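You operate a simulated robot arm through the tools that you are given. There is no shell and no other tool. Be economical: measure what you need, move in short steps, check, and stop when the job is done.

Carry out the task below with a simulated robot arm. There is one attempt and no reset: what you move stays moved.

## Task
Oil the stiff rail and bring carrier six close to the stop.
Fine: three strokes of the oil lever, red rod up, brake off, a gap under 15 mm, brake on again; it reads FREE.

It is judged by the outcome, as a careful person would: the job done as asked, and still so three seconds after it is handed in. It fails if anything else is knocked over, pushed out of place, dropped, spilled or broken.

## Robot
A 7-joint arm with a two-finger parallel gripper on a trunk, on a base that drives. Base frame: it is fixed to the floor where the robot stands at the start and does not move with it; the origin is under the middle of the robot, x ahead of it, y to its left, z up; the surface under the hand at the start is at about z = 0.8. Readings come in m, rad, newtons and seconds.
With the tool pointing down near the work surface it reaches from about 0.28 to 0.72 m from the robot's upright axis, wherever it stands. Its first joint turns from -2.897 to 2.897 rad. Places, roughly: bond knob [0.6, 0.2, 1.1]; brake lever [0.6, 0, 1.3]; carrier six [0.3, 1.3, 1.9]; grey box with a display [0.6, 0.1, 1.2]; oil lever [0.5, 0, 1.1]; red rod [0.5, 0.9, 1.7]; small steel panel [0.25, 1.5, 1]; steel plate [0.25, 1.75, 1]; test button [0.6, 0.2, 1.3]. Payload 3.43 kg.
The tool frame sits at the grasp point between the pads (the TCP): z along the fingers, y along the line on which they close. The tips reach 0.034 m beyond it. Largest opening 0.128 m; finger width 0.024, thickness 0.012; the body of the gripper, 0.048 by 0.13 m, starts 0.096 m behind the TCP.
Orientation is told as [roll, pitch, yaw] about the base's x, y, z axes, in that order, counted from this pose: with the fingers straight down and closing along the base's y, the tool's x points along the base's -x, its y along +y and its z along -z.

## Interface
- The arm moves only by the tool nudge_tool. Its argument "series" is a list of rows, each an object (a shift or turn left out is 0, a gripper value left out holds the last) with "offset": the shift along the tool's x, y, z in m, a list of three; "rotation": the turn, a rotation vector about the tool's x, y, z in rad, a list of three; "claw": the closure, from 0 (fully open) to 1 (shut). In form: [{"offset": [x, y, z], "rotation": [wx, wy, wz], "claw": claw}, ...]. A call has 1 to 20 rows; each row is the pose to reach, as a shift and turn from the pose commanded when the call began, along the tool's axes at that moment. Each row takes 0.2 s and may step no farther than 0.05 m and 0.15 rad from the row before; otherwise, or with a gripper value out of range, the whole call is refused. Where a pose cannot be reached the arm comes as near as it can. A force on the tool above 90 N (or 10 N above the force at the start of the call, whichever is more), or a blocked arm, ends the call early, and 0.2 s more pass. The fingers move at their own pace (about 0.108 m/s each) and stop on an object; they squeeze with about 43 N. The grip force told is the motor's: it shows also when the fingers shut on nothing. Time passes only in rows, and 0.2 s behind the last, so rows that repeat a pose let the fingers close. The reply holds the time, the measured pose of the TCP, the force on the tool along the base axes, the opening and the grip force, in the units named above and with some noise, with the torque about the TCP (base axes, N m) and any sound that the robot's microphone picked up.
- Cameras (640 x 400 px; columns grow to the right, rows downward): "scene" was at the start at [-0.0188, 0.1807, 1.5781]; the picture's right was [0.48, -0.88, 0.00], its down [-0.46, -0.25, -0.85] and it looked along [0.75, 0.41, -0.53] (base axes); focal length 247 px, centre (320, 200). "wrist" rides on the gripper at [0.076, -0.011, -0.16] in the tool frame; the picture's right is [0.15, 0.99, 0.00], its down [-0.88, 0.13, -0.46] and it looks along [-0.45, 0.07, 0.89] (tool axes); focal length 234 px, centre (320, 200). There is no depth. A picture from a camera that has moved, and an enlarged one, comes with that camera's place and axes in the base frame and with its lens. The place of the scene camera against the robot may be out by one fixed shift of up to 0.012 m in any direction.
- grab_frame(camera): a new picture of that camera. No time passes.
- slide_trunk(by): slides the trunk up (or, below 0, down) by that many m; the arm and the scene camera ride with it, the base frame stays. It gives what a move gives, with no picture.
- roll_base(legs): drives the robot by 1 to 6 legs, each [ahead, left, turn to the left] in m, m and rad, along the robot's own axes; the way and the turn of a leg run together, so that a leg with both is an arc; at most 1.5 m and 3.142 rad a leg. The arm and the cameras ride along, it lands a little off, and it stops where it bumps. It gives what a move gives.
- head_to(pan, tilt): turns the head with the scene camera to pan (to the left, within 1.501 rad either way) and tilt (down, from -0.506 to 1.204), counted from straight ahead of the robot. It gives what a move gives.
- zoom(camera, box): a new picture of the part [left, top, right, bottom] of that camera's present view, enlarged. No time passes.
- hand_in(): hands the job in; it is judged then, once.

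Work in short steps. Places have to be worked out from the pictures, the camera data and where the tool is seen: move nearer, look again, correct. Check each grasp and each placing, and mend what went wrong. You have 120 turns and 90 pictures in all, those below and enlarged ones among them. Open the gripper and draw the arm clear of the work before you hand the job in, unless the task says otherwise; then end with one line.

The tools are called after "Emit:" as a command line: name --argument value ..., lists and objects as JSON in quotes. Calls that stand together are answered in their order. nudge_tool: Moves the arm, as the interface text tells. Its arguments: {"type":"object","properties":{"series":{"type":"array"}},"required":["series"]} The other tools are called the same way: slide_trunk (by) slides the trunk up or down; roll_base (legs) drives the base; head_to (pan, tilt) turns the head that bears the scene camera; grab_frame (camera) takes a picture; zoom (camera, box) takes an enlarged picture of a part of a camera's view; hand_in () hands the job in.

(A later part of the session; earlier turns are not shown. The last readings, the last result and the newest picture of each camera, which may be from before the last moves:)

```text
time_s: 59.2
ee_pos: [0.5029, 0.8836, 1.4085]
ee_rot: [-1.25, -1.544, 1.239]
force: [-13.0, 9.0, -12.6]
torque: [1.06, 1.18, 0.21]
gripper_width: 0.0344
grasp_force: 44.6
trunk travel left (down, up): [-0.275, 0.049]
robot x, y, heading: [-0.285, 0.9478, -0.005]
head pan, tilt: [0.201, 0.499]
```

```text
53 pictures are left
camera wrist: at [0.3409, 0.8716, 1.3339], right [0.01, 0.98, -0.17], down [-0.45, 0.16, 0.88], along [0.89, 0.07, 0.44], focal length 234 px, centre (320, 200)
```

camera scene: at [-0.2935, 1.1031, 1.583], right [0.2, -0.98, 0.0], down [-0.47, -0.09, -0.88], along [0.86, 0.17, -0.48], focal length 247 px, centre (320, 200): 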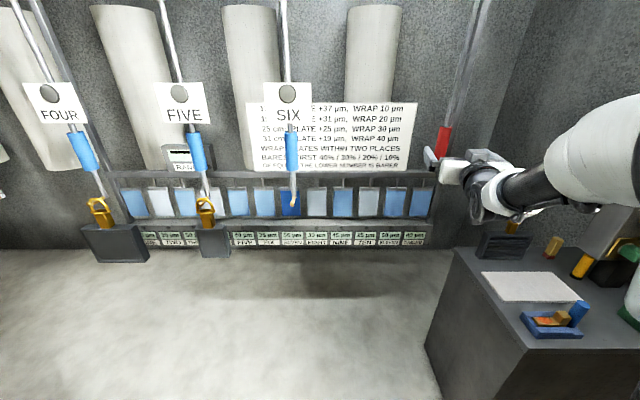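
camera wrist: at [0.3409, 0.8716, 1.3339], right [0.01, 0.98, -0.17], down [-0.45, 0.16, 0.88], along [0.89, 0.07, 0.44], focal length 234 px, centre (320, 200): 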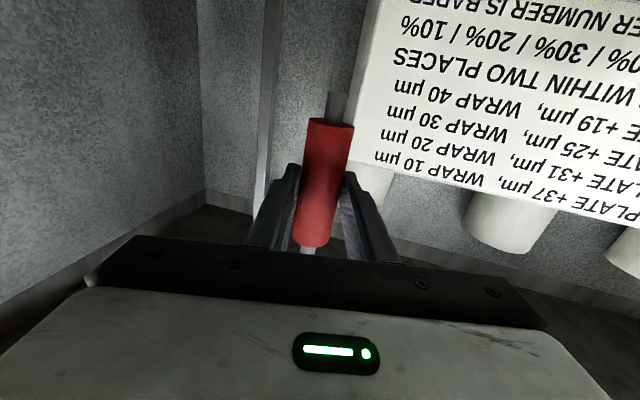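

The rod rises with the grip. Continue upward and look at the top of it.

Emit:
nudge_tool --series '[{"offset": [-0.01, 0, 0]}, {"offset": [-0.02, 0, 0]}, {"offset": [-0.03, 0, 0]}, {"offset": [-0.04, 0, 0]}]'

Emit:
head_to --pan 0.05 --tilt -0.45

Emit:
grab_frame --camera "scene"

```text
time_s: 60.2
ee_pos: [0.5059, 0.8839, 1.4386]
ee_rot: [-0.751, -1.533, 0.741]
force: [-9.5, 8.6, -34.0]
torque: [1.05, 0.24, 0.11]
gripper_width: 0.0343
grasp_force: 45.4
trunk travel left (down, up): [-0.275, 0.049]
robot x, y, heading: [-0.2896, 0.9473, -0.007]
head pan, tilt: [0.201, 0.499]
```

```text
time_s: 61.5
ee_pos: [0.5048, 0.8836, 1.4374]
ee_rot: [-0.744, -1.532, 0.733]
force: [-9.0, 6.2, -32.5]
torque: [1.07, 0.45, 0.11]
gripper_width: 0.0342
grasp_force: 45.2
trunk travel left (down, up): [-0.275, 0.049]
robot x, y, heading: [-0.2883, 0.9467, -0.003]
head pan, tilt: [0.051, -0.45]
```

```text
52 pictures are left
camera scene: at [-0.3105, 1.0894, 1.6657], right [0.05, -1.0, 0.0], down [0.43, 0.02, -0.9], along [0.9, 0.04, 0.43], focal length 247 px, centre (320, 200)
```

scene: 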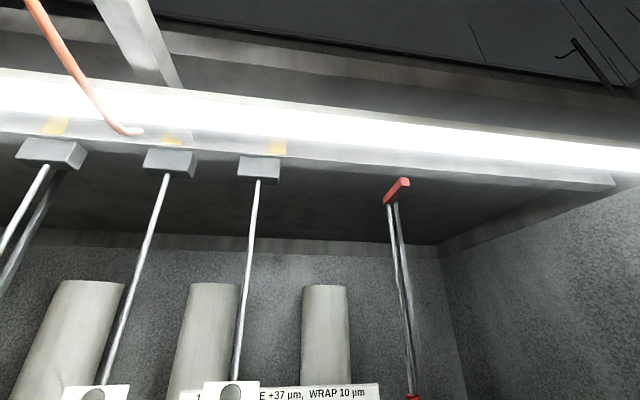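

The rod rose ~70 mm and stopped firmly (−33 N). Press a little further to seat it, then ease and release, checking that it stays up.

Emit:
nudge_tool --series '[{"offset": [-0.008, 0, 0]}, {"offset": [-0.008, 0, 0]}]'

Emit:
nudge_tool --series '[{"offset": [0.008, 0, 0]}, {"offset": [0.016, 0, 0]}, {"offset": [0.016, 0, 0], "claw": 0.6}, {"offset": [0.016, 0, 0], "claw": 0.6}, {"offset": [0.016, 0, 0], "claw": 0.6}]'

Emit:
grab_frame --camera "wrist"

Emit:
grab_frame --camera "scene"

```text
time_s: 62.1
ee_pos: [0.5074, 0.8849, 1.4437]
ee_rot: [-0.709, -1.532, 0.696]
force: [-6.1, 5.4, -34.7]
torque: [1.06, 0.29, 0.08]
gripper_width: 0.0341
grasp_force: 45.4
trunk travel left (down, up): [-0.275, 0.049]
robot x, y, heading: [-0.2887, 0.9438, -0.008]
head pan, tilt: [0.051, -0.45]
```

```text
time_s: 63.3
ee_pos: [0.5036, 0.8828, 1.4409]
ee_rot: [-1.341, -1.544, 1.33]
force: [0.2, 0.7, -0.1]
torque: [-0.04, -0.01, 0.03]
gripper_width: 0.0512
grasp_force: 0.0
trunk travel left (down, up): [-0.275, 0.049]
robot x, y, heading: [-0.2866, 0.9491, -0.001]
head pan, tilt: [0.051, -0.45]
```

```text
51 pictures are left
camera wrist: at [0.343, 0.8705, 1.3673], right [0.01, 0.98, -0.17], down [-0.45, 0.16, 0.88], along [0.89, 0.07, 0.44], focal length 234 px, centre (320, 200)
```

wrist: 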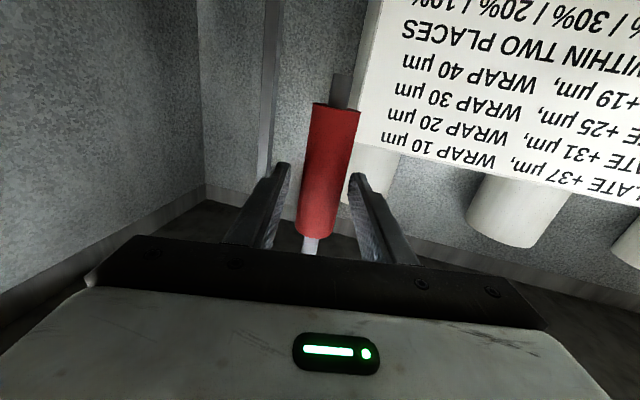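

```text
50 pictures are left
camera scene: at [-0.313, 1.0886, 1.6659], right [0.05, -1.0, 0.0], down [0.43, 0.02, -0.9], along [0.9, 0.04, 0.44], focal length 247 px, centre (320, 200)
```

scene: 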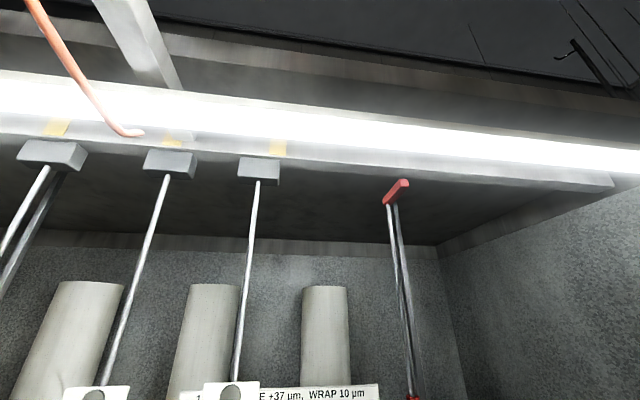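

The rod stays up (stop bar now at trolley height, z≈2.02–2.06). Open, retreat, and go back to the panel for the brake.

Emit:
nudge_tool --series '[{"claw": 0}, {"claw": 0}, {"offset": [0, 0, -0.04]}, {"offset": [0, 0, -0.08]}, {"offset": [0.02, 0, -0.12]}, {"offset": [0.05, 0, -0.14]}, {"offset": [0.09, 0, -0.14]}, {"offset": [0.13, 0, -0.14]}, {"offset": [0.16, 0, -0.14]}]'

Emit:
roll_base --legs '[[-0.1, 0, 0], [0, -0.7, 0]]'

Emit:
nudge_tool --series '[{"rotation": [0, 0, 0.14]}, {"rotation": [0, 0, 0.28]}, {"rotation": [0, 0, 0.42]}, {"rotation": [0, 0, 0.56]}, {"rotation": [0, 0, 0.7]}, {"rotation": [0, 0, 0.84]}, {"rotation": [0, 0, 0.98]}, {"rotation": [0, 0, 1.12]}, {"rotation": [0, 0, 1.26]}, {"rotation": [0, 0, 1.4]}, {"rotation": [0, 0, 1.5]}, {"rotation": [0, 0, 1.57], "claw": 0.45}]'

Emit:
nudge_tool --series '[{"rotation": [0, -0.12, 0]}, {"rotation": [0, -0.24, 0]}]'

Emit:
grab_frame --camera "wrist"

```text
time_s: 65.3
ee_pos: [0.3634, 0.8811, 1.2816]
ee_rot: [-1.281, -1.542, 1.27]
force: [0.3, 0.0, 0.2]
torque: [-0.01, 0.01, 0.02]
gripper_width: 0.1278
grasp_force: 0.1
trunk travel left (down, up): [-0.275, 0.049]
robot x, y, heading: [-0.2866, 0.9482, -0.01]
head pan, tilt: [0.051, -0.45]
```

```text
time_s: 73.1
ee_pos: [0.2549, 0.1777, 1.2816]
ee_rot: [-1.297, -1.543, 1.272]
force: [0.5, 0.0, 0.0]
torque: [0.01, -0.01, -0.05]
gripper_width: 0.1281
grasp_force: 0.0
trunk travel left (down, up): [-0.275, 0.049]
robot x, y, heading: [-0.3899, 0.2528, -0.017]
head pan, tilt: [0.051, -0.45]
```

```text
time_s: 75.7
ee_pos: [0.2557, 0.1776, 1.2817]
ee_rot: [1.565, -0.027, -1.594]
force: [-0.6, 0.0, 0.5]
torque: [-0.01, -0.03, 0.0]
gripper_width: 0.0705
grasp_force: 0.0
trunk travel left (down, up): [-0.275, 0.049]
robot x, y, heading: [-0.3929, 0.2536, -0.016]
head pan, tilt: [0.051, -0.45]
```

```text
time_s: 76.3
ee_pos: [0.2564, 0.1778, 1.2824]
ee_rot: [1.571, -0.028, -1.833]
force: [-0.7, 0.1, -0.5]
torque: [-0.01, -0.01, 0.01]
gripper_width: 0.0706
grasp_force: 0.0
trunk travel left (down, up): [-0.275, 0.049]
robot x, y, heading: [-0.3935, 0.2529, -0.015]
head pan, tilt: [0.051, -0.45]
```

```text
49 pictures are left
camera wrist: at [0.1207, 0.2915, 1.2694], right [0.05, 0.17, 0.98], down [-0.67, -0.73, 0.16], along [0.74, -0.67, 0.08], focal length 234 px, centre (320, 200)
```

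wrist: 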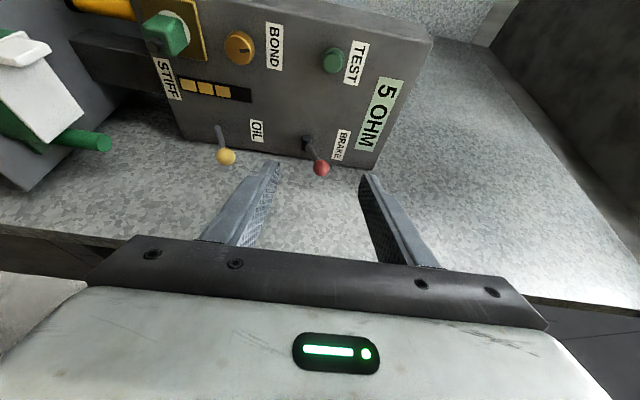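

Brake ball at the expected line. Drive ahead 0.14 m and shift the hand right in front of it.

Emit:
roll_base --legs '[[0.14, 0, 0]]'

Emit:
nudge_tool --series '[{"offset": [-0.04, 0, 0.012]}, {"offset": [-0.08, 0, 0.024]}, {"offset": [-0.121, 0, 0.0365]}]'

Emit:
grab_frame --camera "wrist"

```text
time_s: 77.7
ee_pos: [0.3972, 0.178, 1.2821]
ee_rot: [1.57, -0.026, -1.834]
force: [-0.4, -0.4, -0.4]
torque: [0.01, 0.01, 0.01]
gripper_width: 0.0702
grasp_force: 0.1
trunk travel left (down, up): [-0.275, 0.049]
robot x, y, heading: [-0.2524, 0.2511, -0.013]
head pan, tilt: [0.051, -0.45]
```

```text
time_s: 78.5
ee_pos: [0.401, 0.0498, 1.2853]
ee_rot: [1.569, -0.028, -1.832]
force: [0.7, -0.3, 0.2]
torque: [-0.03, 0.02, -0.01]
gripper_width: 0.0703
grasp_force: 0.1
trunk travel left (down, up): [-0.275, 0.049]
robot x, y, heading: [-0.254, 0.2504, -0.014]
head pan, tilt: [0.051, -0.45]
```

```text
48 pictures are left
camera wrist: at [0.265, 0.1637, 1.2722], right [0.05, 0.17, 0.98], down [-0.67, -0.73, 0.16], along [0.74, -0.66, 0.08], focal length 234 px, centre (320, 200)
```

wrist: 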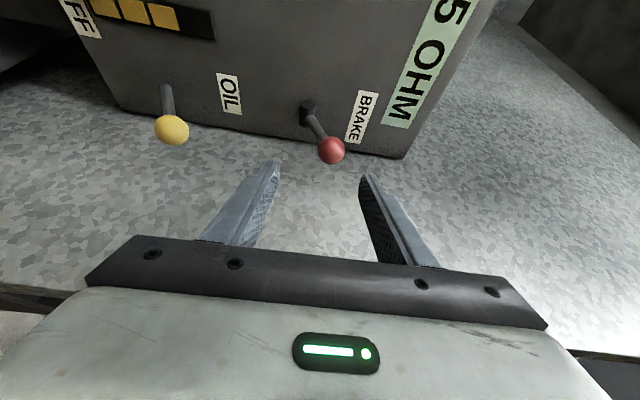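

Brake ball ≈(0.535,0.01,1.30), hub ≈(0.62,0.02,1.26): lever is tilted up. Advance around it, close loosely and look.

Emit:
nudge_tool --series '[{"offset": [-0.001, 0.015, 0.045]}, {"offset": [-0.002, 0.015, 0.09]}, {"offset": [-0.003, 0.015, 0.13], "claw": 0.5}, {"offset": [-0.003, 0.015, 0.13], "claw": 0.5}]'

Emit:
grab_frame --camera "wrist"

```text
time_s: 79.5
ee_pos: [0.5269, 0.0119, 1.3005]
ee_rot: [1.572, -0.028, -1.832]
force: [-0.1, 0.4, 0.0]
torque: [-0.01, 0.01, 0.04]
gripper_width: 0.064
grasp_force: 0.1
trunk travel left (down, up): [-0.275, 0.049]
robot x, y, heading: [-0.2527, 0.2496, -0.019]
head pan, tilt: [0.051, -0.45]
```

```text
47 pictures are left
camera wrist: at [0.3907, 0.1267, 1.2873], right [0.05, 0.17, 0.98], down [-0.67, -0.73, 0.16], along [0.74, -0.66, 0.08], focal length 234 px, centre (320, 200)
```

wrist: 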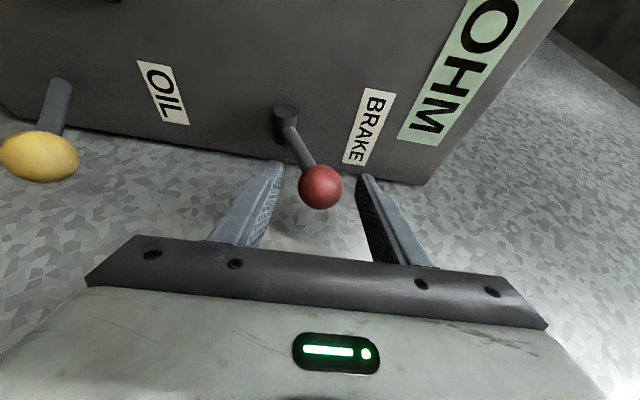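

Ball sits between the fingers. Push down in small steps.

Emit:
nudge_tool --series '[{"offset": [0, 0, 0.008], "claw": 0.66}, {"offset": [0, 0, 0.008]}, {"offset": [0, -0.015, 0.006]}, {"offset": [0, -0.03, 0.003]}, {"offset": [0, -0.045, 0.003]}, {"offset": [0, -0.06, 0.003]}]'

Emit:
grab_frame --camera "wrist"

```text
time_s: 80.9
ee_pos: [0.5277, 0.0114, 1.2389]
ee_rot: [1.571, -0.028, -1.834]
force: [-0.4, -0.3, 0.0]
torque: [-0.01, -0.01, 0.02]
gripper_width: 0.0433
grasp_force: 0.1
trunk travel left (down, up): [-0.275, 0.049]
robot x, y, heading: [-0.2503, 0.2499, -0.015]
head pan, tilt: [0.051, -0.45]
```

```text
46 pictures are left
camera wrist: at [0.3922, 0.1249, 1.2265], right [0.05, 0.17, 0.98], down [-0.67, -0.73, 0.16], along [0.74, -0.66, 0.08], focal length 234 px, centre (320, 200)
```

wrist: 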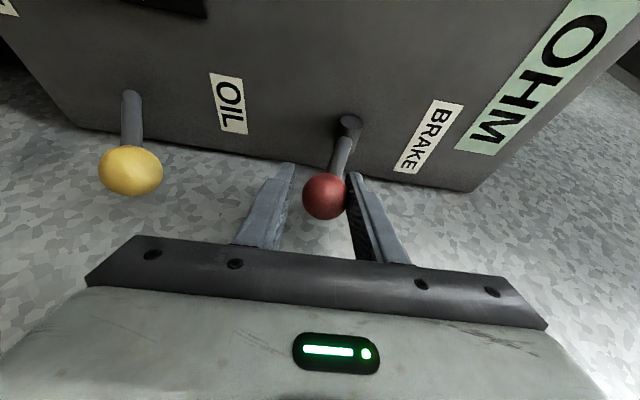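

The brake lever moves down freely. Continue to its lower end.

Emit:
nudge_tool --series '[{"offset": [0, -0.01, 0.002]}, {"offset": [0, -0.02, 0.005]}, {"offset": [0, -0.03, 0.005]}, {"offset": [0, -0.035, 0.005]}]'

Emit:
grab_frame --camera "wrist"

```text
time_s: 81.9
ee_pos: [0.5307, 0.0049, 1.2109]
ee_rot: [1.579, -0.027, -1.837]
force: [-1.2, -12.0, 18.7]
torque: [0.37, -0.55, -0.2]
gripper_width: 0.0538
grasp_force: 9.1
trunk travel left (down, up): [-0.275, 0.049]
robot x, y, heading: [-0.2495, 0.254, -0.015]
head pan, tilt: [0.051, -0.45]
```

```text
45 pictures are left
camera wrist: at [0.3959, 0.1191, 1.1967], right [0.04, 0.17, 0.98], down [-0.67, -0.72, 0.15], along [0.74, -0.67, 0.09], focal length 234 px, centre (320, 200)
```

wrist: 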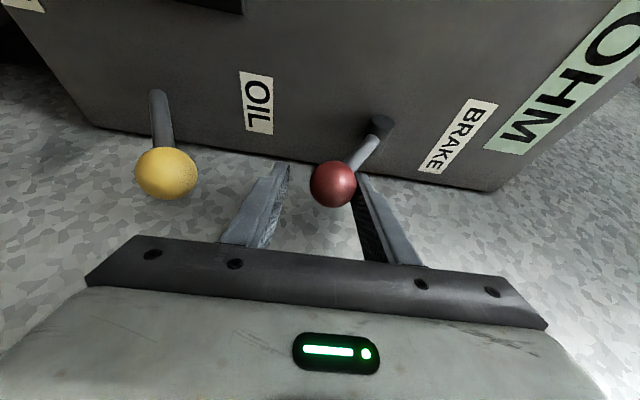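

The lever reached its lower stop. Open, back out, and check the sign and lever.

Emit:
nudge_tool --series '[{"offset": [0, 0.012, 0], "claw": 0.4}, {"offset": [0, 0.012, 0], "claw": 0.4}, {"offset": [0, 0.012, -0.04]}, {"offset": [0, 0.012, -0.08]}, {"offset": [0, 0.012, -0.12]}, {"offset": [0.04, 0.01, -0.14]}, {"offset": [0.08, 0, -0.14]}, {"offset": [0.1, 0, -0.14]}]'

Emit:
grab_frame --camera "wrist"

```text
time_s: 83.7
ee_pos: [0.4233, 0.14, 1.2021]
ee_rot: [1.571, -0.028, -1.833]
force: [0.2, -0.1, -0.2]
torque: [-0.01, 0.01, 0.02]
gripper_width: 0.0768
grasp_force: 0.0
trunk travel left (down, up): [-0.275, 0.049]
robot x, y, heading: [-0.2535, 0.2514, -0.016]
head pan, tilt: [0.051, -0.45]
```

```text
44 pictures are left
camera wrist: at [0.2875, 0.2545, 1.1901], right [0.05, 0.17, 0.98], down [-0.67, -0.73, 0.16], along [0.74, -0.66, 0.08], focal length 234 px, centre (320, 200)
```

wrist: 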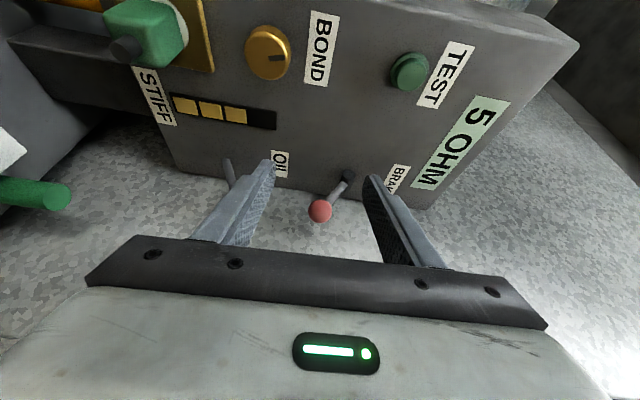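

Sign still STIFF; the brake lever stays down. Now go to carrier six: back off, drive left, and roll the gripper to close horizontally at z≈1.40.

Emit:
roll_base --legs '[[-0.27, 0, 0.015], [0, 0.85, 0]]'

Emit:
nudge_tool --series '[{"offset": [0, 0.02, 0], "rotation": [0, 0, -0.14]}, {"offset": [0, 0.04, 0], "rotation": [0, 0, -0.28]}, {"offset": [0, 0.06, 0], "rotation": [0, 0, -0.42]}, {"offset": [0, 0.08, 0], "rotation": [0, 0, -0.56]}, {"offset": [0, 0.1, 0], "rotation": [0, 0, -0.7]}, {"offset": [0, 0.12, 0], "rotation": [0, 0, -0.84]}, {"offset": [0, 0.14, 0], "rotation": [0, 0, -0.98]}, {"offset": [0, 0.16, 0], "rotation": [0, 0, -1.12]}, {"offset": [0, 0.18, 0], "rotation": [0, 0, -1.26]}, {"offset": [0, 0.19, 0], "rotation": [0, 0, -1.4]}, {"offset": [0, 0.195, 0], "rotation": [0, 0, -1.5]}, {"offset": [0, 0.195, 0], "rotation": [0, 0, -1.57], "claw": 0}]'

Emit:
nudge_tool --series '[{"rotation": [-0.13, 0, 0]}, {"rotation": [-0.26, 0, 0]}]'

Emit:
head_to --pan 0.2 --tilt 0.1

Emit:
grab_frame --camera "wrist"

Emit:
grab_frame --camera "scene"

```text
time_s: 93.8
ee_pos: [0.1545, 1.0087, 1.2026]
ee_rot: [1.571, -0.027, -1.817]
force: [0.0, -0.9, 0.9]
torque: [0.0, -0.03, -0.01]
gripper_width: 0.0767
grasp_force: 0.1
trunk travel left (down, up): [-0.275, 0.049]
robot x, y, heading: [-0.5236, 1.1117, 0.0]
head pan, tilt: [0.051, -0.45]
```

```text
time_s: 96.4
ee_pos: [0.1567, 1.0139, 1.3982]
ee_rot: [-1.544, -1.542, 1.294]
force: [-0.1, 0.6, -0.5]
torque: [-0.01, -0.01, 0.0]
gripper_width: 0.1284
grasp_force: 0.1
trunk travel left (down, up): [-0.275, 0.049]
robot x, y, heading: [-0.5253, 1.1075, -0.001]
head pan, tilt: [0.051, -0.45]
```

```text
time_s: 97.0
ee_pos: [0.157, 1.0133, 1.3972]
ee_rot: [-1.27, -1.543, 1.283]
force: [0.4, 0.4, -0.8]
torque: [-0.04, -0.01, -0.01]
gripper_width: 0.1279
grasp_force: 0.0
trunk travel left (down, up): [-0.275, 0.049]
robot x, y, heading: [-0.5211, 1.1096, -0.001]
head pan, tilt: [0.051, -0.45]
```

```text
time_s: 98.0
ee_pos: [0.1575, 1.014, 1.3971]
ee_rot: [-1.286, -1.543, 1.3]
force: [0.6, 0.4, 0.1]
torque: [0.05, -0.02, -0.02]
gripper_width: 0.1281
grasp_force: 0.1
trunk travel left (down, up): [-0.275, 0.049]
robot x, y, heading: [-0.5196, 1.1104, -0.003]
head pan, tilt: [0.201, 0.099]
```

```text
43 pictures are left
camera wrist: at [-0.004, 0.9983, 1.3239], right [-0.01, 0.98, -0.17], down [-0.45, 0.15, 0.88], along [0.89, 0.09, 0.44], focal length 234 px, centre (320, 200)
```

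wrist: 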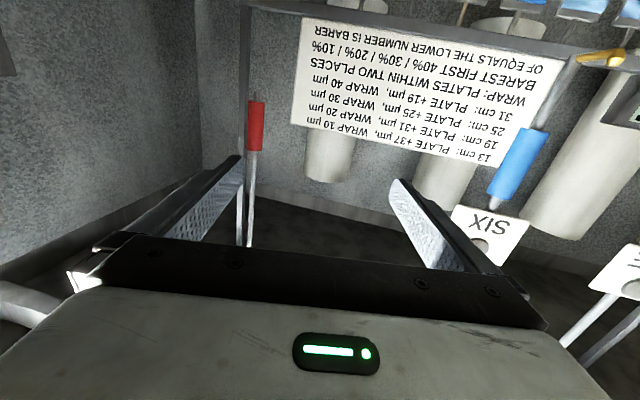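

```text
42 pictures are left
camera scene: at [-0.5283, 1.2662, 1.6202], right [0.2, -0.98, 0.0], down [-0.1, -0.02, -1.0], along [0.98, 0.2, -0.1], focal length 247 px, centre (320, 200)
```

scene: 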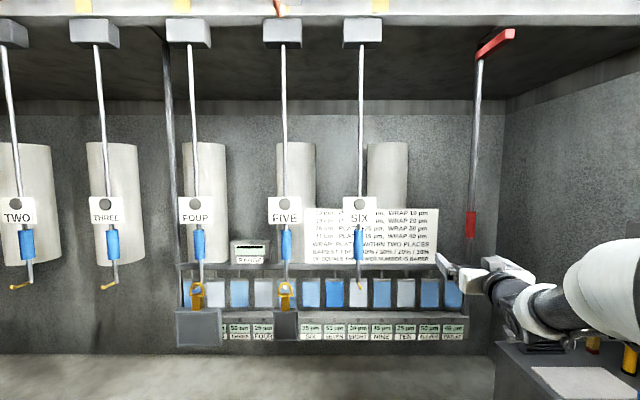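

Blue handle of carrier six ≈(0.31,1.30,1.385). Drive left to bring the hand in front of it.

Emit:
roll_base --legs '[[0, 0.287, 0]]'

Emit:
grab_frame --camera "wrist"

```text
time_s: 101.3
ee_pos: [0.1574, 1.3031, 1.3976]
ee_rot: [-1.284, -1.544, 1.3]
force: [0.7, -0.4, 0.2]
torque: [0.02, -0.01, -0.01]
gripper_width: 0.128
grasp_force: 0.1
trunk travel left (down, up): [-0.275, 0.049]
robot x, y, heading: [-0.5185, 1.397, 0.003]
head pan, tilt: [0.201, 0.099]
```

```text
41 pictures are left
camera wrist: at [-0.0038, 1.2858, 1.3239], right [-0.02, 0.98, -0.17], down [-0.45, 0.15, 0.88], along [0.89, 0.09, 0.44], focal length 234 px, centre (320, 200)
```

wrist: 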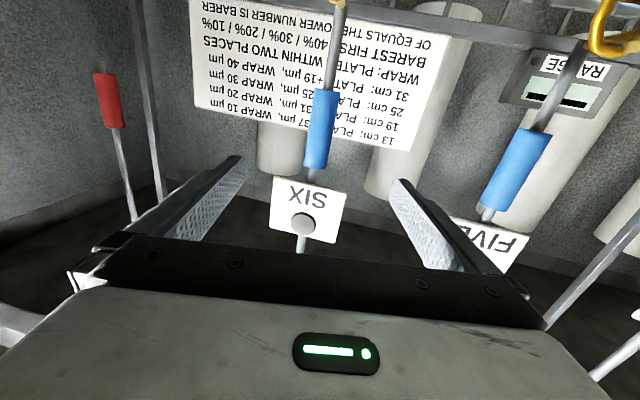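

Handle at (0.318,1.301,1.376). Drive 6 cm closer, then reach in and check before gripping.

Emit:
roll_base --legs '[[0.06, 0, 0]]'

Emit:
nudge_tool --series '[{"offset": [0.01, 0, 0.03]}, {"offset": [0.018, 0, 0.06]}, {"offset": [0.018, 0, 0.096]}]'

Emit:
grab_frame --camera "wrist"

```text
time_s: 102.3
ee_pos: [0.2179, 1.3044, 1.3981]
ee_rot: [-1.263, -1.544, 1.28]
force: [-0.5, -0.3, -0.4]
torque: [0.0, -0.01, -0.02]
gripper_width: 0.1282
grasp_force: 0.0
trunk travel left (down, up): [-0.275, 0.049]
robot x, y, heading: [-0.4604, 1.3942, 0.001]
head pan, tilt: [0.201, 0.099]
```

```text
time_s: 103.1
ee_pos: [0.3145, 1.3046, 1.3795]
ee_rot: [-1.257, -1.543, 1.276]
force: [0.3, -0.8, 0.0]
torque: [-0.02, -0.02, 0.0]
gripper_width: 0.128
grasp_force: 0.0
trunk travel left (down, up): [-0.275, 0.049]
robot x, y, heading: [-0.4619, 1.3982, 0.008]
head pan, tilt: [0.201, 0.099]
```

```text
40 pictures are left
camera wrist: at [0.1545, 1.2875, 1.3054], right [-0.02, 0.98, -0.17], down [-0.45, 0.14, 0.88], along [0.89, 0.1, 0.44], focal length 234 px, centre (320, 200)
```

wrist: 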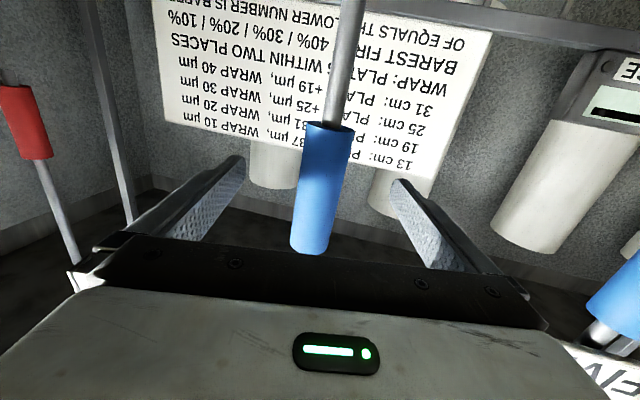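

The handle is centred between the fingers; close on it.

Emit:
nudge_tool --series '[{"claw": 1}, {"claw": 1}, {"claw": 1}, {"claw": 1}]'

Emit:
head_to --pan -0.2 --tilt -0.35

Emit:
grab_frame --camera "scene"

```text
time_s: 104.1
ee_pos: [0.3157, 1.3041, 1.3807]
ee_rot: [-1.264, -1.545, 1.282]
force: [1.2, -2.3, -0.1]
torque: [0.91, 0.12, -0.1]
gripper_width: 0.0343
grasp_force: 44.6
trunk travel left (down, up): [-0.275, 0.049]
robot x, y, heading: [-0.4619, 1.3986, 0.002]
head pan, tilt: [0.201, 0.099]
```

```text
time_s: 105.0
ee_pos: [0.3154, 1.3041, 1.379]
ee_rot: [-1.277, -1.545, 1.294]
force: [0.8, -2.9, 1.2]
torque: [1.45, 0.0, -0.11]
gripper_width: 0.0345
grasp_force: 45.2
trunk travel left (down, up): [-0.275, 0.049]
robot x, y, heading: [-0.4596, 1.3979, 0.006]
head pan, tilt: [-0.201, -0.351]
```

```text
39 pictures are left
camera scene: at [-0.4851, 1.5169, 1.6586], right [-0.19, -0.98, 0.0], down [0.34, -0.07, -0.94], along [0.92, -0.18, 0.34], focal length 247 px, centre (320, 200)
```

scene: 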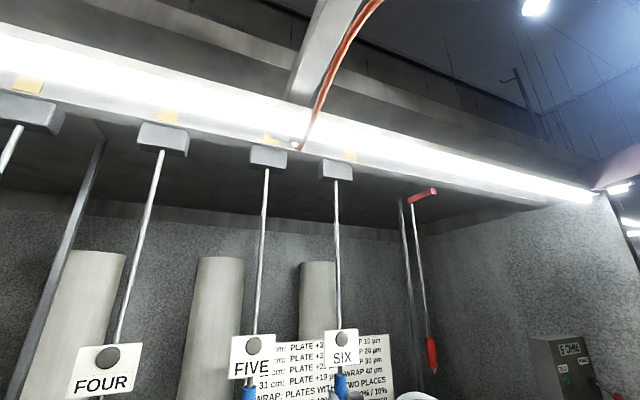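

Gripped. Pull toward the stop (−y) slowly by 8 cm and watch the force.

Emit:
nudge_tool --series '[{"offset": [0, -0.01, 0]}, {"offset": [0, -0.02, 0]}, {"offset": [0, -0.03, 0]}, {"offset": [0, -0.04, 0]}, {"offset": [0, -0.05, 0]}, {"offset": [0, -0.06, 0]}, {"offset": [0, -0.07, 0]}, {"offset": [0, -0.08, 0]}]'

Emit:
grab_frame --camera "scene"

```text
time_s: 106.8
ee_pos: [0.3204, 1.2324, 1.3775]
ee_rot: [-1.152, -1.543, 1.177]
force: [33.9, 18.7, 2.4]
torque: [1.13, -0.21, 0.16]
gripper_width: 0.0342
grasp_force: 45.2
trunk travel left (down, up): [-0.275, 0.049]
robot x, y, heading: [-0.4691, 1.3942, 0.007]
head pan, tilt: [-0.201, -0.351]
```

```text
38 pictures are left
camera scene: at [-0.4799, 1.5205, 1.6584], right [-0.19, -0.98, 0.0], down [0.33, -0.07, -0.94], along [0.92, -0.18, 0.34], focal length 247 px, centre (320, 200)
```

scene: 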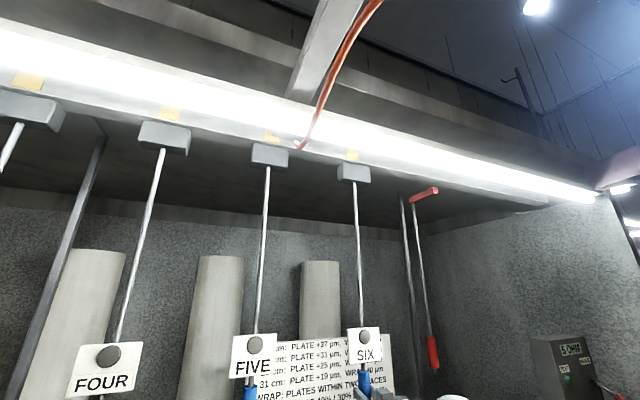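

The trolley follows without tilting (≈19 N drag). Continue 16 cm more, with slight x relief, then measure.

Emit:
nudge_tool --series '[{"offset": [0, -0.012, 0.003]}, {"offset": [0, -0.024, 0.004]}, {"offset": [0, -0.036, 0.005]}, {"offset": [0, -0.048, 0.005]}, {"offset": [0, -0.06, 0.005]}, {"offset": [0, -0.072, 0.005]}, {"offset": [0, -0.084, 0.005]}, {"offset": [0, -0.096, 0.005]}, {"offset": [0, -0.108, 0.005]}, {"offset": [0, -0.12, 0.005]}, {"offset": [0, -0.132, 0.005]}, {"offset": [0, -0.144, 0.005]}, {"offset": [0, -0.16, 0.005]}]'

Emit:
grab_frame --camera "scene"

```text
time_s: 109.6
ee_pos: [0.3292, 1.0718, 1.3824]
ee_rot: [-1.148, -1.541, 1.174]
force: [30.9, 16.8, -10.4]
torque: [0.96, -0.06, 0.46]
gripper_width: 0.0331
grasp_force: 44.9
trunk travel left (down, up): [-0.275, 0.049]
robot x, y, heading: [-0.4594, 1.3988, 0.003]
head pan, tilt: [-0.201, -0.351]
```

```text
37 pictures are left
camera scene: at [-0.4789, 1.5195, 1.6584], right [-0.19, -0.98, 0.0], down [0.33, -0.07, -0.94], along [0.92, -0.18, 0.34], focal length 247 px, centre (320, 200)
```

scene: 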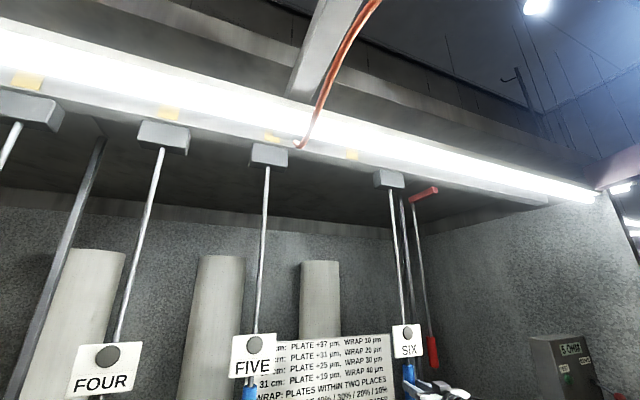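

About 0.1 m left, but the arm is getting stretched (0.86 m reach, x-force). I'll release, back out, reposition the base and regrip for the fine approach.

Emit:
nudge_tool --series '[{"claw": 0}, {"claw": 0}, {"claw": 0}, {"claw": 0}]'

Emit:
nudge_tool --series '[{"offset": [0, 0, -0.04]}, {"offset": [0, 0, -0.08]}, {"offset": [0, 0.03, -0.12]}, {"offset": [0, 0.07, -0.12]}, {"offset": [0, 0.11, -0.12]}, {"offset": [0, 0.15, -0.12]}, {"offset": [0, 0.19, -0.12]}, {"offset": [0, 0.23, -0.12]}]'

Emit:
roll_base --legs '[[0.0, -0.27, 0]]'

Emit:
grab_frame --camera "wrist"

Emit:
grab_frame --camera "scene"

```text
time_s: 110.6
ee_pos: [0.3222, 1.0652, 1.3858]
ee_rot: [-1.287, -1.544, 1.306]
force: [-0.9, -0.2, 0.5]
torque: [0.02, -0.02, -0.01]
gripper_width: 0.1279
grasp_force: 0.0
trunk travel left (down, up): [-0.275, 0.049]
robot x, y, heading: [-0.4603, 1.3966, 0.006]
head pan, tilt: [-0.201, -0.351]
```

```text
time_s: 112.4
ee_pos: [0.1961, 1.2924, 1.3788]
ee_rot: [-1.279, -1.543, 1.299]
force: [0.6, 0.4, 0.2]
torque: [-0.02, 0.03, 0.01]
gripper_width: 0.128
grasp_force: 0.0
trunk travel left (down, up): [-0.275, 0.049]
robot x, y, heading: [-0.4593, 1.3986, 0.007]
head pan, tilt: [-0.201, -0.351]
```

```text
time_s: 115.6
ee_pos: [0.2005, 1.0196, 1.3793]
ee_rot: [-1.277, -1.543, 1.301]
force: [-0.9, -0.3, -1.0]
torque: [-0.01, -0.02, 0.01]
gripper_width: 0.128
grasp_force: 0.1
trunk travel left (down, up): [-0.275, 0.049]
robot x, y, heading: [-0.4553, 1.1186, 0.008]
head pan, tilt: [-0.201, -0.351]
```

```text
36 pictures are left
camera wrist: at [0.0391, 1.0017, 1.3059], right [-0.02, 0.98, -0.17], down [-0.45, 0.14, 0.88], along [0.89, 0.1, 0.44], focal length 234 px, centre (320, 200)
```

wrist: 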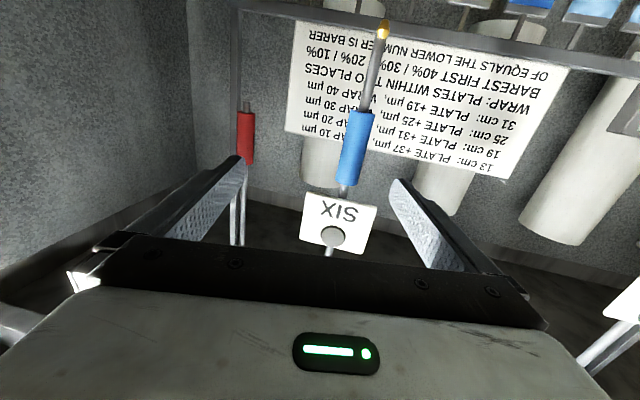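

```text
35 pictures are left
camera scene: at [-0.4836, 1.2428, 1.6586], right [-0.19, -0.98, 0.0], down [0.34, -0.07, -0.94], along [0.92, -0.18, 0.34], focal length 247 px, centre (320, 200)
```

scene: 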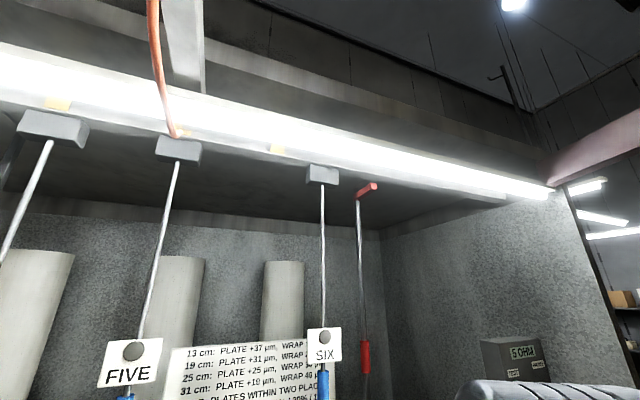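

Carrier handle is now at y≈1.065. Zoom on the trolley and stop to measure the gap.

Emit:
zoom --camera "scene" --box '[290, 150, 400, 220]'

```text
5.71 times, centred on (345, 185) of scene
camera zoom: at [-0.4836, 1.2428, 1.6586], right [-0.19, -0.98, 0.0], down [0.34, -0.07, -0.94], along [0.92, -0.18, 0.34], focal length 1409 px, centre (177, 286)
```

zoom: 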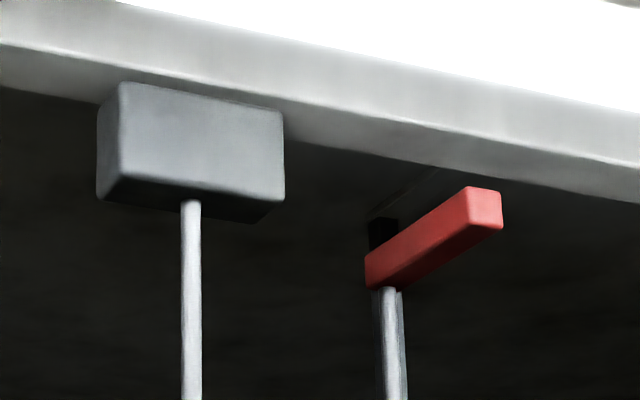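

Gap from this view ≈0.125 m (trolley edge y≈1.02, stop face y≈0.893). Regrip the handle.

Emit:
nudge_tool --series '[{"offset": [0.005, 0.045, 0.0]}, {"offset": [0.01, 0.045, 0.04]}, {"offset": [0.01, 0.045, 0.08]}, {"offset": [0.01, 0.045, 0.117]}, {"offset": [0.01, 0.045, 0.117]}]'

Emit:
grab_frame --camera "wrist"

```text
time_s: 116.8
ee_pos: [0.3161, 1.0677, 1.368]
ee_rot: [-1.285, -1.543, 1.304]
force: [-0.4, 0.2, -0.1]
torque: [0.0, -0.01, 0.0]
gripper_width: 0.1281
grasp_force: 0.0
trunk travel left (down, up): [-0.275, 0.049]
robot x, y, heading: [-0.46, 1.1207, 0.013]
head pan, tilt: [-0.201, -0.351]
```

```text
33 pictures are left
camera wrist: at [0.1546, 1.0497, 1.2951], right [-0.02, 0.98, -0.17], down [-0.45, 0.14, 0.88], along [0.89, 0.1, 0.44], focal length 234 px, centre (320, 200)
```

wrist: 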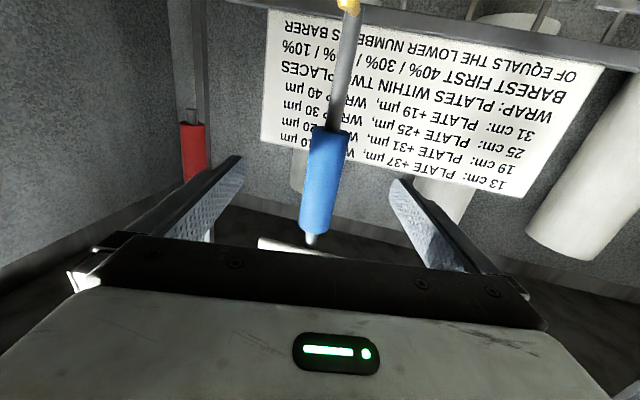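

Centred. Close and pull 9 cm.

Emit:
nudge_tool --series '[{"claw": 1}, {"claw": 1}, {"claw": 1}, {"claw": 1}, {"offset": [0, -0.01, 0]}, {"offset": [0, -0.02, 0]}, {"offset": [0, -0.03, 0]}, {"offset": [0, -0.04, 0]}, {"offset": [0, -0.05, 0]}, {"offset": [0, -0.06, 0]}, {"offset": [0, -0.07, 0]}, {"offset": [0, -0.08, 0]}, {"offset": [0, -0.09, 0]}, {"offset": [0, -0.1, 0]}]'

Emit:
zoom --camera "scene" --box '[290, 150, 400, 220]'

```text
time_s: 119.8
ee_pos: [0.3195, 0.9642, 1.3712]
ee_rot: [-1.28, -1.543, 1.304]
force: [-0.1, 0.7, -0.7]
torque: [0.02, 0.02, 0.01]
gripper_width: 0.0001
grasp_force: 33.1
trunk travel left (down, up): [-0.275, 0.049]
robot x, y, heading: [-0.4588, 1.1214, 0.011]
head pan, tilt: [-0.201, -0.351]
```

```text
5.71 times, centred on (345, 185) of scene
camera zoom: at [-0.4837, 1.2428, 1.6586], right [-0.19, -0.98, 0.0], down [0.34, -0.07, -0.94], along [0.92, -0.18, 0.34], focal length 1409 px, centre (177, 286)
```

zoom: 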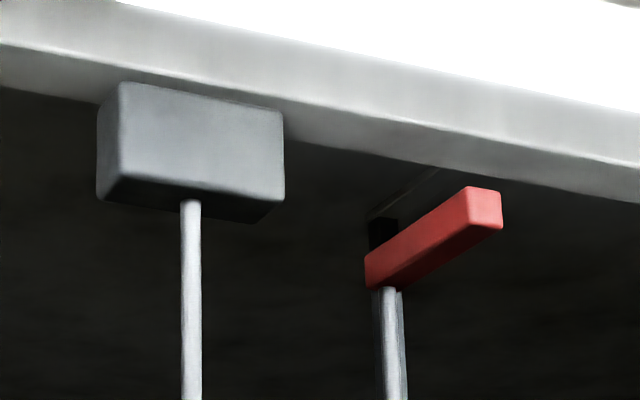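

The fingers closed on nothing: the handle is farther away (its image is smaller, x≈0.36) – the rail evidently runs slightly askew. Open, back out, and re-measure.

Emit:
nudge_tool --series '[{"offset": [0, 0, -0.04]}, {"offset": [0, 0, -0.08]}, {"offset": [0, 0, -0.1], "claw": 0}, {"offset": [0, 0.04, -0.1]}, {"offset": [0, 0.08, -0.1]}, {"offset": [0, 0.105, -0.1]}, {"offset": [0, 0.105, -0.1]}]'

Emit:
grab_frame --camera "wrist"

Emit:
head_to --pan 0.2 --tilt 0.1

Emit:
grab_frame --camera "scene"

```text
time_s: 121.4
ee_pos: [0.2172, 1.0679, 1.3674]
ee_rot: [-1.284, -1.543, 1.305]
force: [0.3, -0.4, -0.1]
torque: [-0.04, 0.02, 0.02]
gripper_width: 0.128
grasp_force: 0.1
trunk travel left (down, up): [-0.275, 0.049]
robot x, y, heading: [-0.4556, 1.1183, 0.008]
head pan, tilt: [-0.201, -0.351]
```

```text
31 pictures are left
camera wrist: at [0.0558, 1.0506, 1.2944], right [-0.02, 0.98, -0.17], down [-0.45, 0.14, 0.88], along [0.89, 0.1, 0.44], focal length 234 px, centre (320, 200)
```

wrist: 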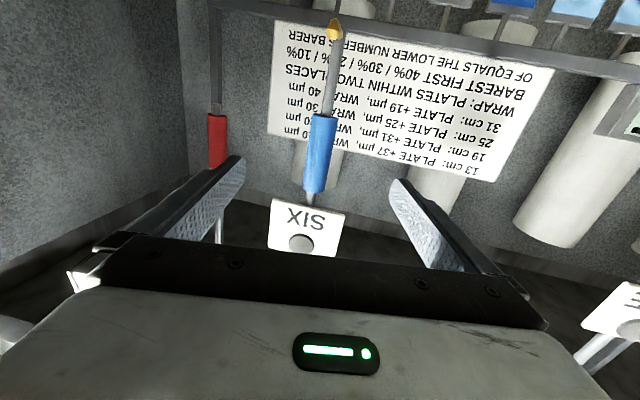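

```text
time_s: 122.3
ee_pos: [0.2162, 1.0687, 1.3685]
ee_rot: [-1.279, -1.544, 1.302]
force: [0.8, 0.1, 0.9]
torque: [-0.01, 0.02, 0.0]
gripper_width: 0.128
grasp_force: 0.0
trunk travel left (down, up): [-0.275, 0.049]
robot x, y, heading: [-0.46, 1.1217, 0.005]
head pan, tilt: [0.201, 0.099]
```

```text
30 pictures are left
camera scene: at [-0.4682, 1.2765, 1.6202], right [0.21, -0.98, 0.0], down [-0.1, -0.02, -1.0], along [0.97, 0.21, -0.1], focal length 247 px, centre (320, 200)
```

scene: 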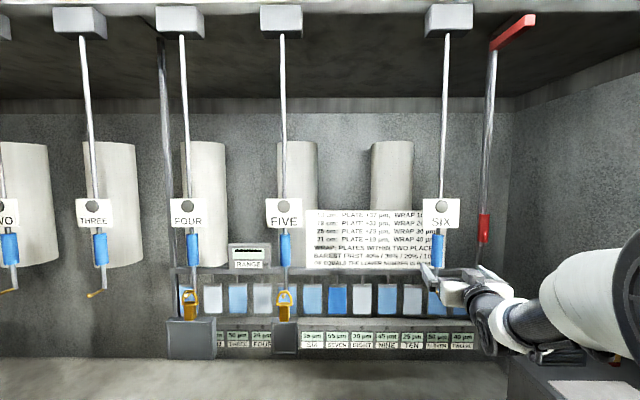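

Handle re-measured at (0.36,1.072,1.377); the rail runs ~10° askew (x grows as y falls). Drive closer 6 cm and regrip.

Emit:
roll_base --legs '[[0.06, 0, 0]]'

Emit:
nudge_tool --series '[{"offset": [-0.004, 0.004, 0.03]}, {"offset": [-0.007, 0.005, 0.06]}, {"offset": [-0.008, 0.006, 0.085]}, {"offset": [-0.008, 0.006, 0.085]}]'

Emit:
grab_frame --camera "wrist"

```text
time_s: 123.3
ee_pos: [0.2777, 1.0678, 1.3672]
ee_rot: [-1.259, -1.543, 1.281]
force: [-0.7, -0.3, -1.1]
torque: [0.01, -0.04, 0.0]
gripper_width: 0.128
grasp_force: 0.0
trunk travel left (down, up): [-0.275, 0.049]
robot x, y, heading: [-0.3975, 1.1229, 0.005]
head pan, tilt: [0.201, 0.099]
```

```text
time_s: 124.3
ee_pos: [0.3626, 1.0764, 1.3739]
ee_rot: [-1.27, -1.542, 1.293]
force: [0.2, 0.0, 0.3]
torque: [0.02, 0.01, 0.01]
gripper_width: 0.1277
grasp_force: 0.0
trunk travel left (down, up): [-0.275, 0.049]
robot x, y, heading: [-0.4009, 1.1244, 0.008]
head pan, tilt: [0.201, 0.099]
```

```text
29 pictures are left
camera wrist: at [0.2017, 1.0587, 1.3007], right [-0.02, 0.98, -0.17], down [-0.45, 0.14, 0.88], along [0.89, 0.1, 0.44], focal length 234 px, centre (320, 200)
```

wrist: 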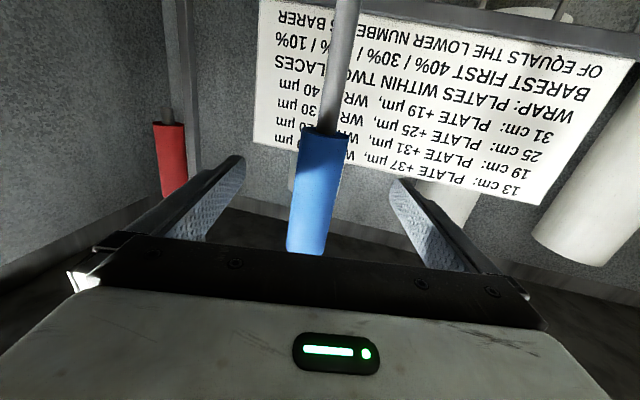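

Handle size now matches the first good grasp. Close and confirm the grip, then pull 7 cm along the rail.

Emit:
nudge_tool --series '[{"claw": 1}, {"claw": 1}, {"claw": 1}, {"claw": 1}]'

Emit:
nudge_tool --series '[{"offset": [0, -0.01, 0.002]}, {"offset": [0, -0.02, 0.0035]}, {"offset": [0, -0.03, 0.005]}, {"offset": [0, -0.04, 0.007]}, {"offset": [0, -0.05, 0.009]}, {"offset": [0, -0.06, 0.0105]}, {"offset": [0, -0.07, 0.012]}]'

Emit:
head_to --pan -0.2 --tilt -0.35

Emit:
grab_frame --camera "scene"

```text
time_s: 125.3
ee_pos: [0.3619, 1.0715, 1.3742]
ee_rot: [-1.253, -1.545, 1.27]
force: [2.8, -9.1, 1.4]
torque: [0.9, 0.01, -0.45]
gripper_width: 0.0343
grasp_force: 45.1
trunk travel left (down, up): [-0.275, 0.049]
robot x, y, heading: [-0.4013, 1.1229, 0.006]
head pan, tilt: [0.201, 0.099]
```

```text
time_s: 126.9
ee_pos: [0.376, 0.9998, 1.3745]
ee_rot: [-1.118, -1.542, 1.135]
force: [-1.7, 0.8, -13.6]
torque: [1.0, 0.36, 0.51]
gripper_width: 0.0346
grasp_force: 44.7
trunk travel left (down, up): [-0.275, 0.049]
robot x, y, heading: [-0.3985, 1.1202, 0.01]
head pan, tilt: [0.201, 0.099]
```

```text
time_s: 127.8
ee_pos: [0.3767, 1.0034, 1.3755]
ee_rot: [-1.113, -1.543, 1.132]
force: [-4.3, -6.4, -17.7]
torque: [1.04, -0.41, -0.53]
gripper_width: 0.0342
grasp_force: 45.3
trunk travel left (down, up): [-0.275, 0.049]
robot x, y, heading: [-0.4036, 1.1218, 0.008]
head pan, tilt: [-0.201, -0.351]
```

```text
28 pictures are left
camera scene: at [-0.4223, 1.242, 1.6586], right [-0.19, -0.98, 0.0], down [0.34, -0.06, -0.94], along [0.92, -0.18, 0.34], focal length 247 px, centre (320, 200)
```

scene: 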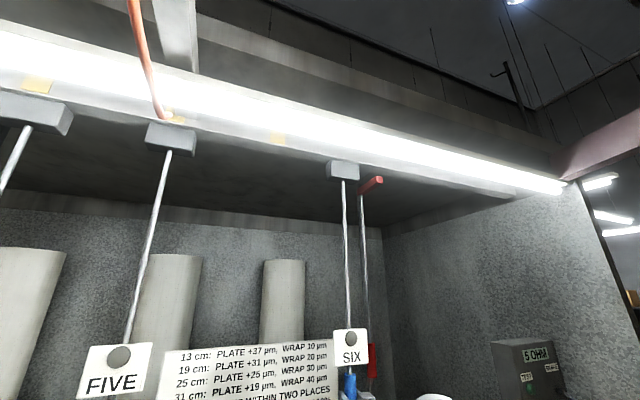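

Smooth, low forces. Zoom to measure the remaining gap.

Emit:
zoom --camera "scene" --box '[310, 145, 400, 203]'

```text
6.90 times, centred on (355, 174) of scene
camera zoom: at [-0.4223, 1.242, 1.6586], right [-0.19, -0.98, 0.0], down [0.34, -0.06, -0.94], along [0.92, -0.18, 0.34], focal length 1701 px, centre (79, 379)
```

zoom: 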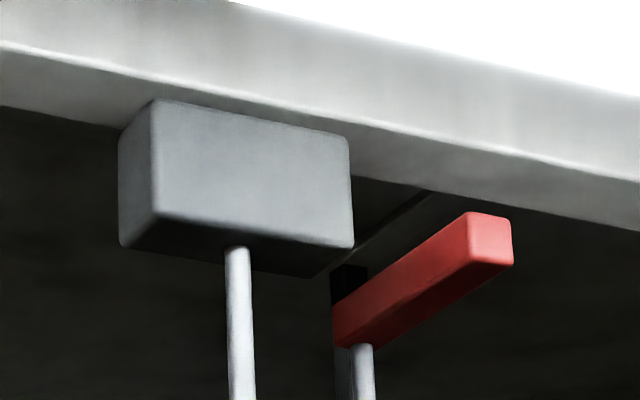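

Remaining gap works out to ≈70 mm. Pull 50 mm more along the rail.

Emit:
nudge_tool --series '[{"offset": [0, -0.01, 0.002]}, {"offset": [0, -0.02, 0.0035]}, {"offset": [0, -0.03, 0.005]}, {"offset": [0, -0.04, 0.007]}, {"offset": [0, -0.05, 0.009]}]'

Emit:
zoom --camera "scene" --box '[310, 145, 400, 203]'

```text
time_s: 129.0
ee_pos: [0.3865, 0.9567, 1.3746]
ee_rot: [-1.121, -1.542, 1.144]
force: [-5.4, 2.8, -19.9]
torque: [1.12, -0.57, 0.29]
gripper_width: 0.0345
grasp_force: 45.3
trunk travel left (down, up): [-0.275, 0.049]
robot x, y, heading: [-0.4005, 1.1221, 0.006]
head pan, tilt: [-0.201, -0.351]
```

```text
6.90 times, centred on (355, 174) of scene
camera zoom: at [-0.4223, 1.2431, 1.6586], right [-0.19, -0.98, 0.0], down [0.34, -0.07, -0.94], along [0.92, -0.18, 0.34], focal length 1701 px, centre (79, 379)
```

zoom: 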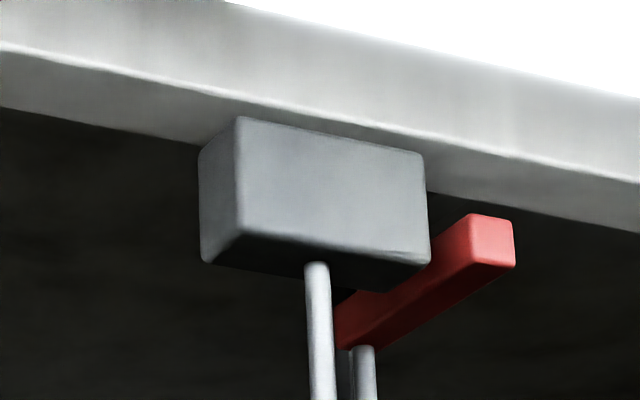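

About 20–28 mm left. Pull 14 mm more and zoom again.

Emit:
nudge_tool --series '[{"offset": [0, -0.007, 0.001]}, {"offset": [0, -0.014, 0.0025]}, {"offset": [0, -0.014, 0.0025]}]'

Emit:
zoom --camera "scene" --box '[325, 150, 395, 195]'

```text
time_s: 129.8
ee_pos: [0.389, 0.9418, 1.3757]
ee_rot: [-1.101, -1.545, 1.121]
force: [-1.7, 4.7, -19.7]
torque: [1.0, 0.08, 0.08]
gripper_width: 0.0341
grasp_force: 44.7
trunk travel left (down, up): [-0.275, 0.049]
robot x, y, heading: [-0.4015, 1.1222, 0.007]
head pan, tilt: [-0.201, -0.351]
```

```text
8.89 times, centred on (360, 172) of scene
camera zoom: at [-0.4216, 1.2434, 1.6586], right [-0.19, -0.98, 0.0], down [0.34, -0.07, -0.94], along [0.92, -0.18, 0.34], focal length 2192 px, centre (-36, 444)
```

zoom: 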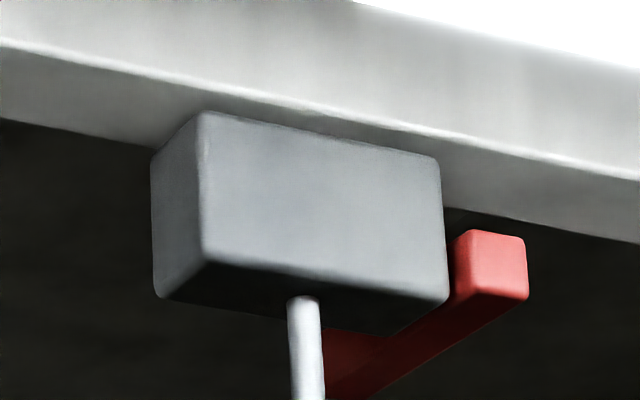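

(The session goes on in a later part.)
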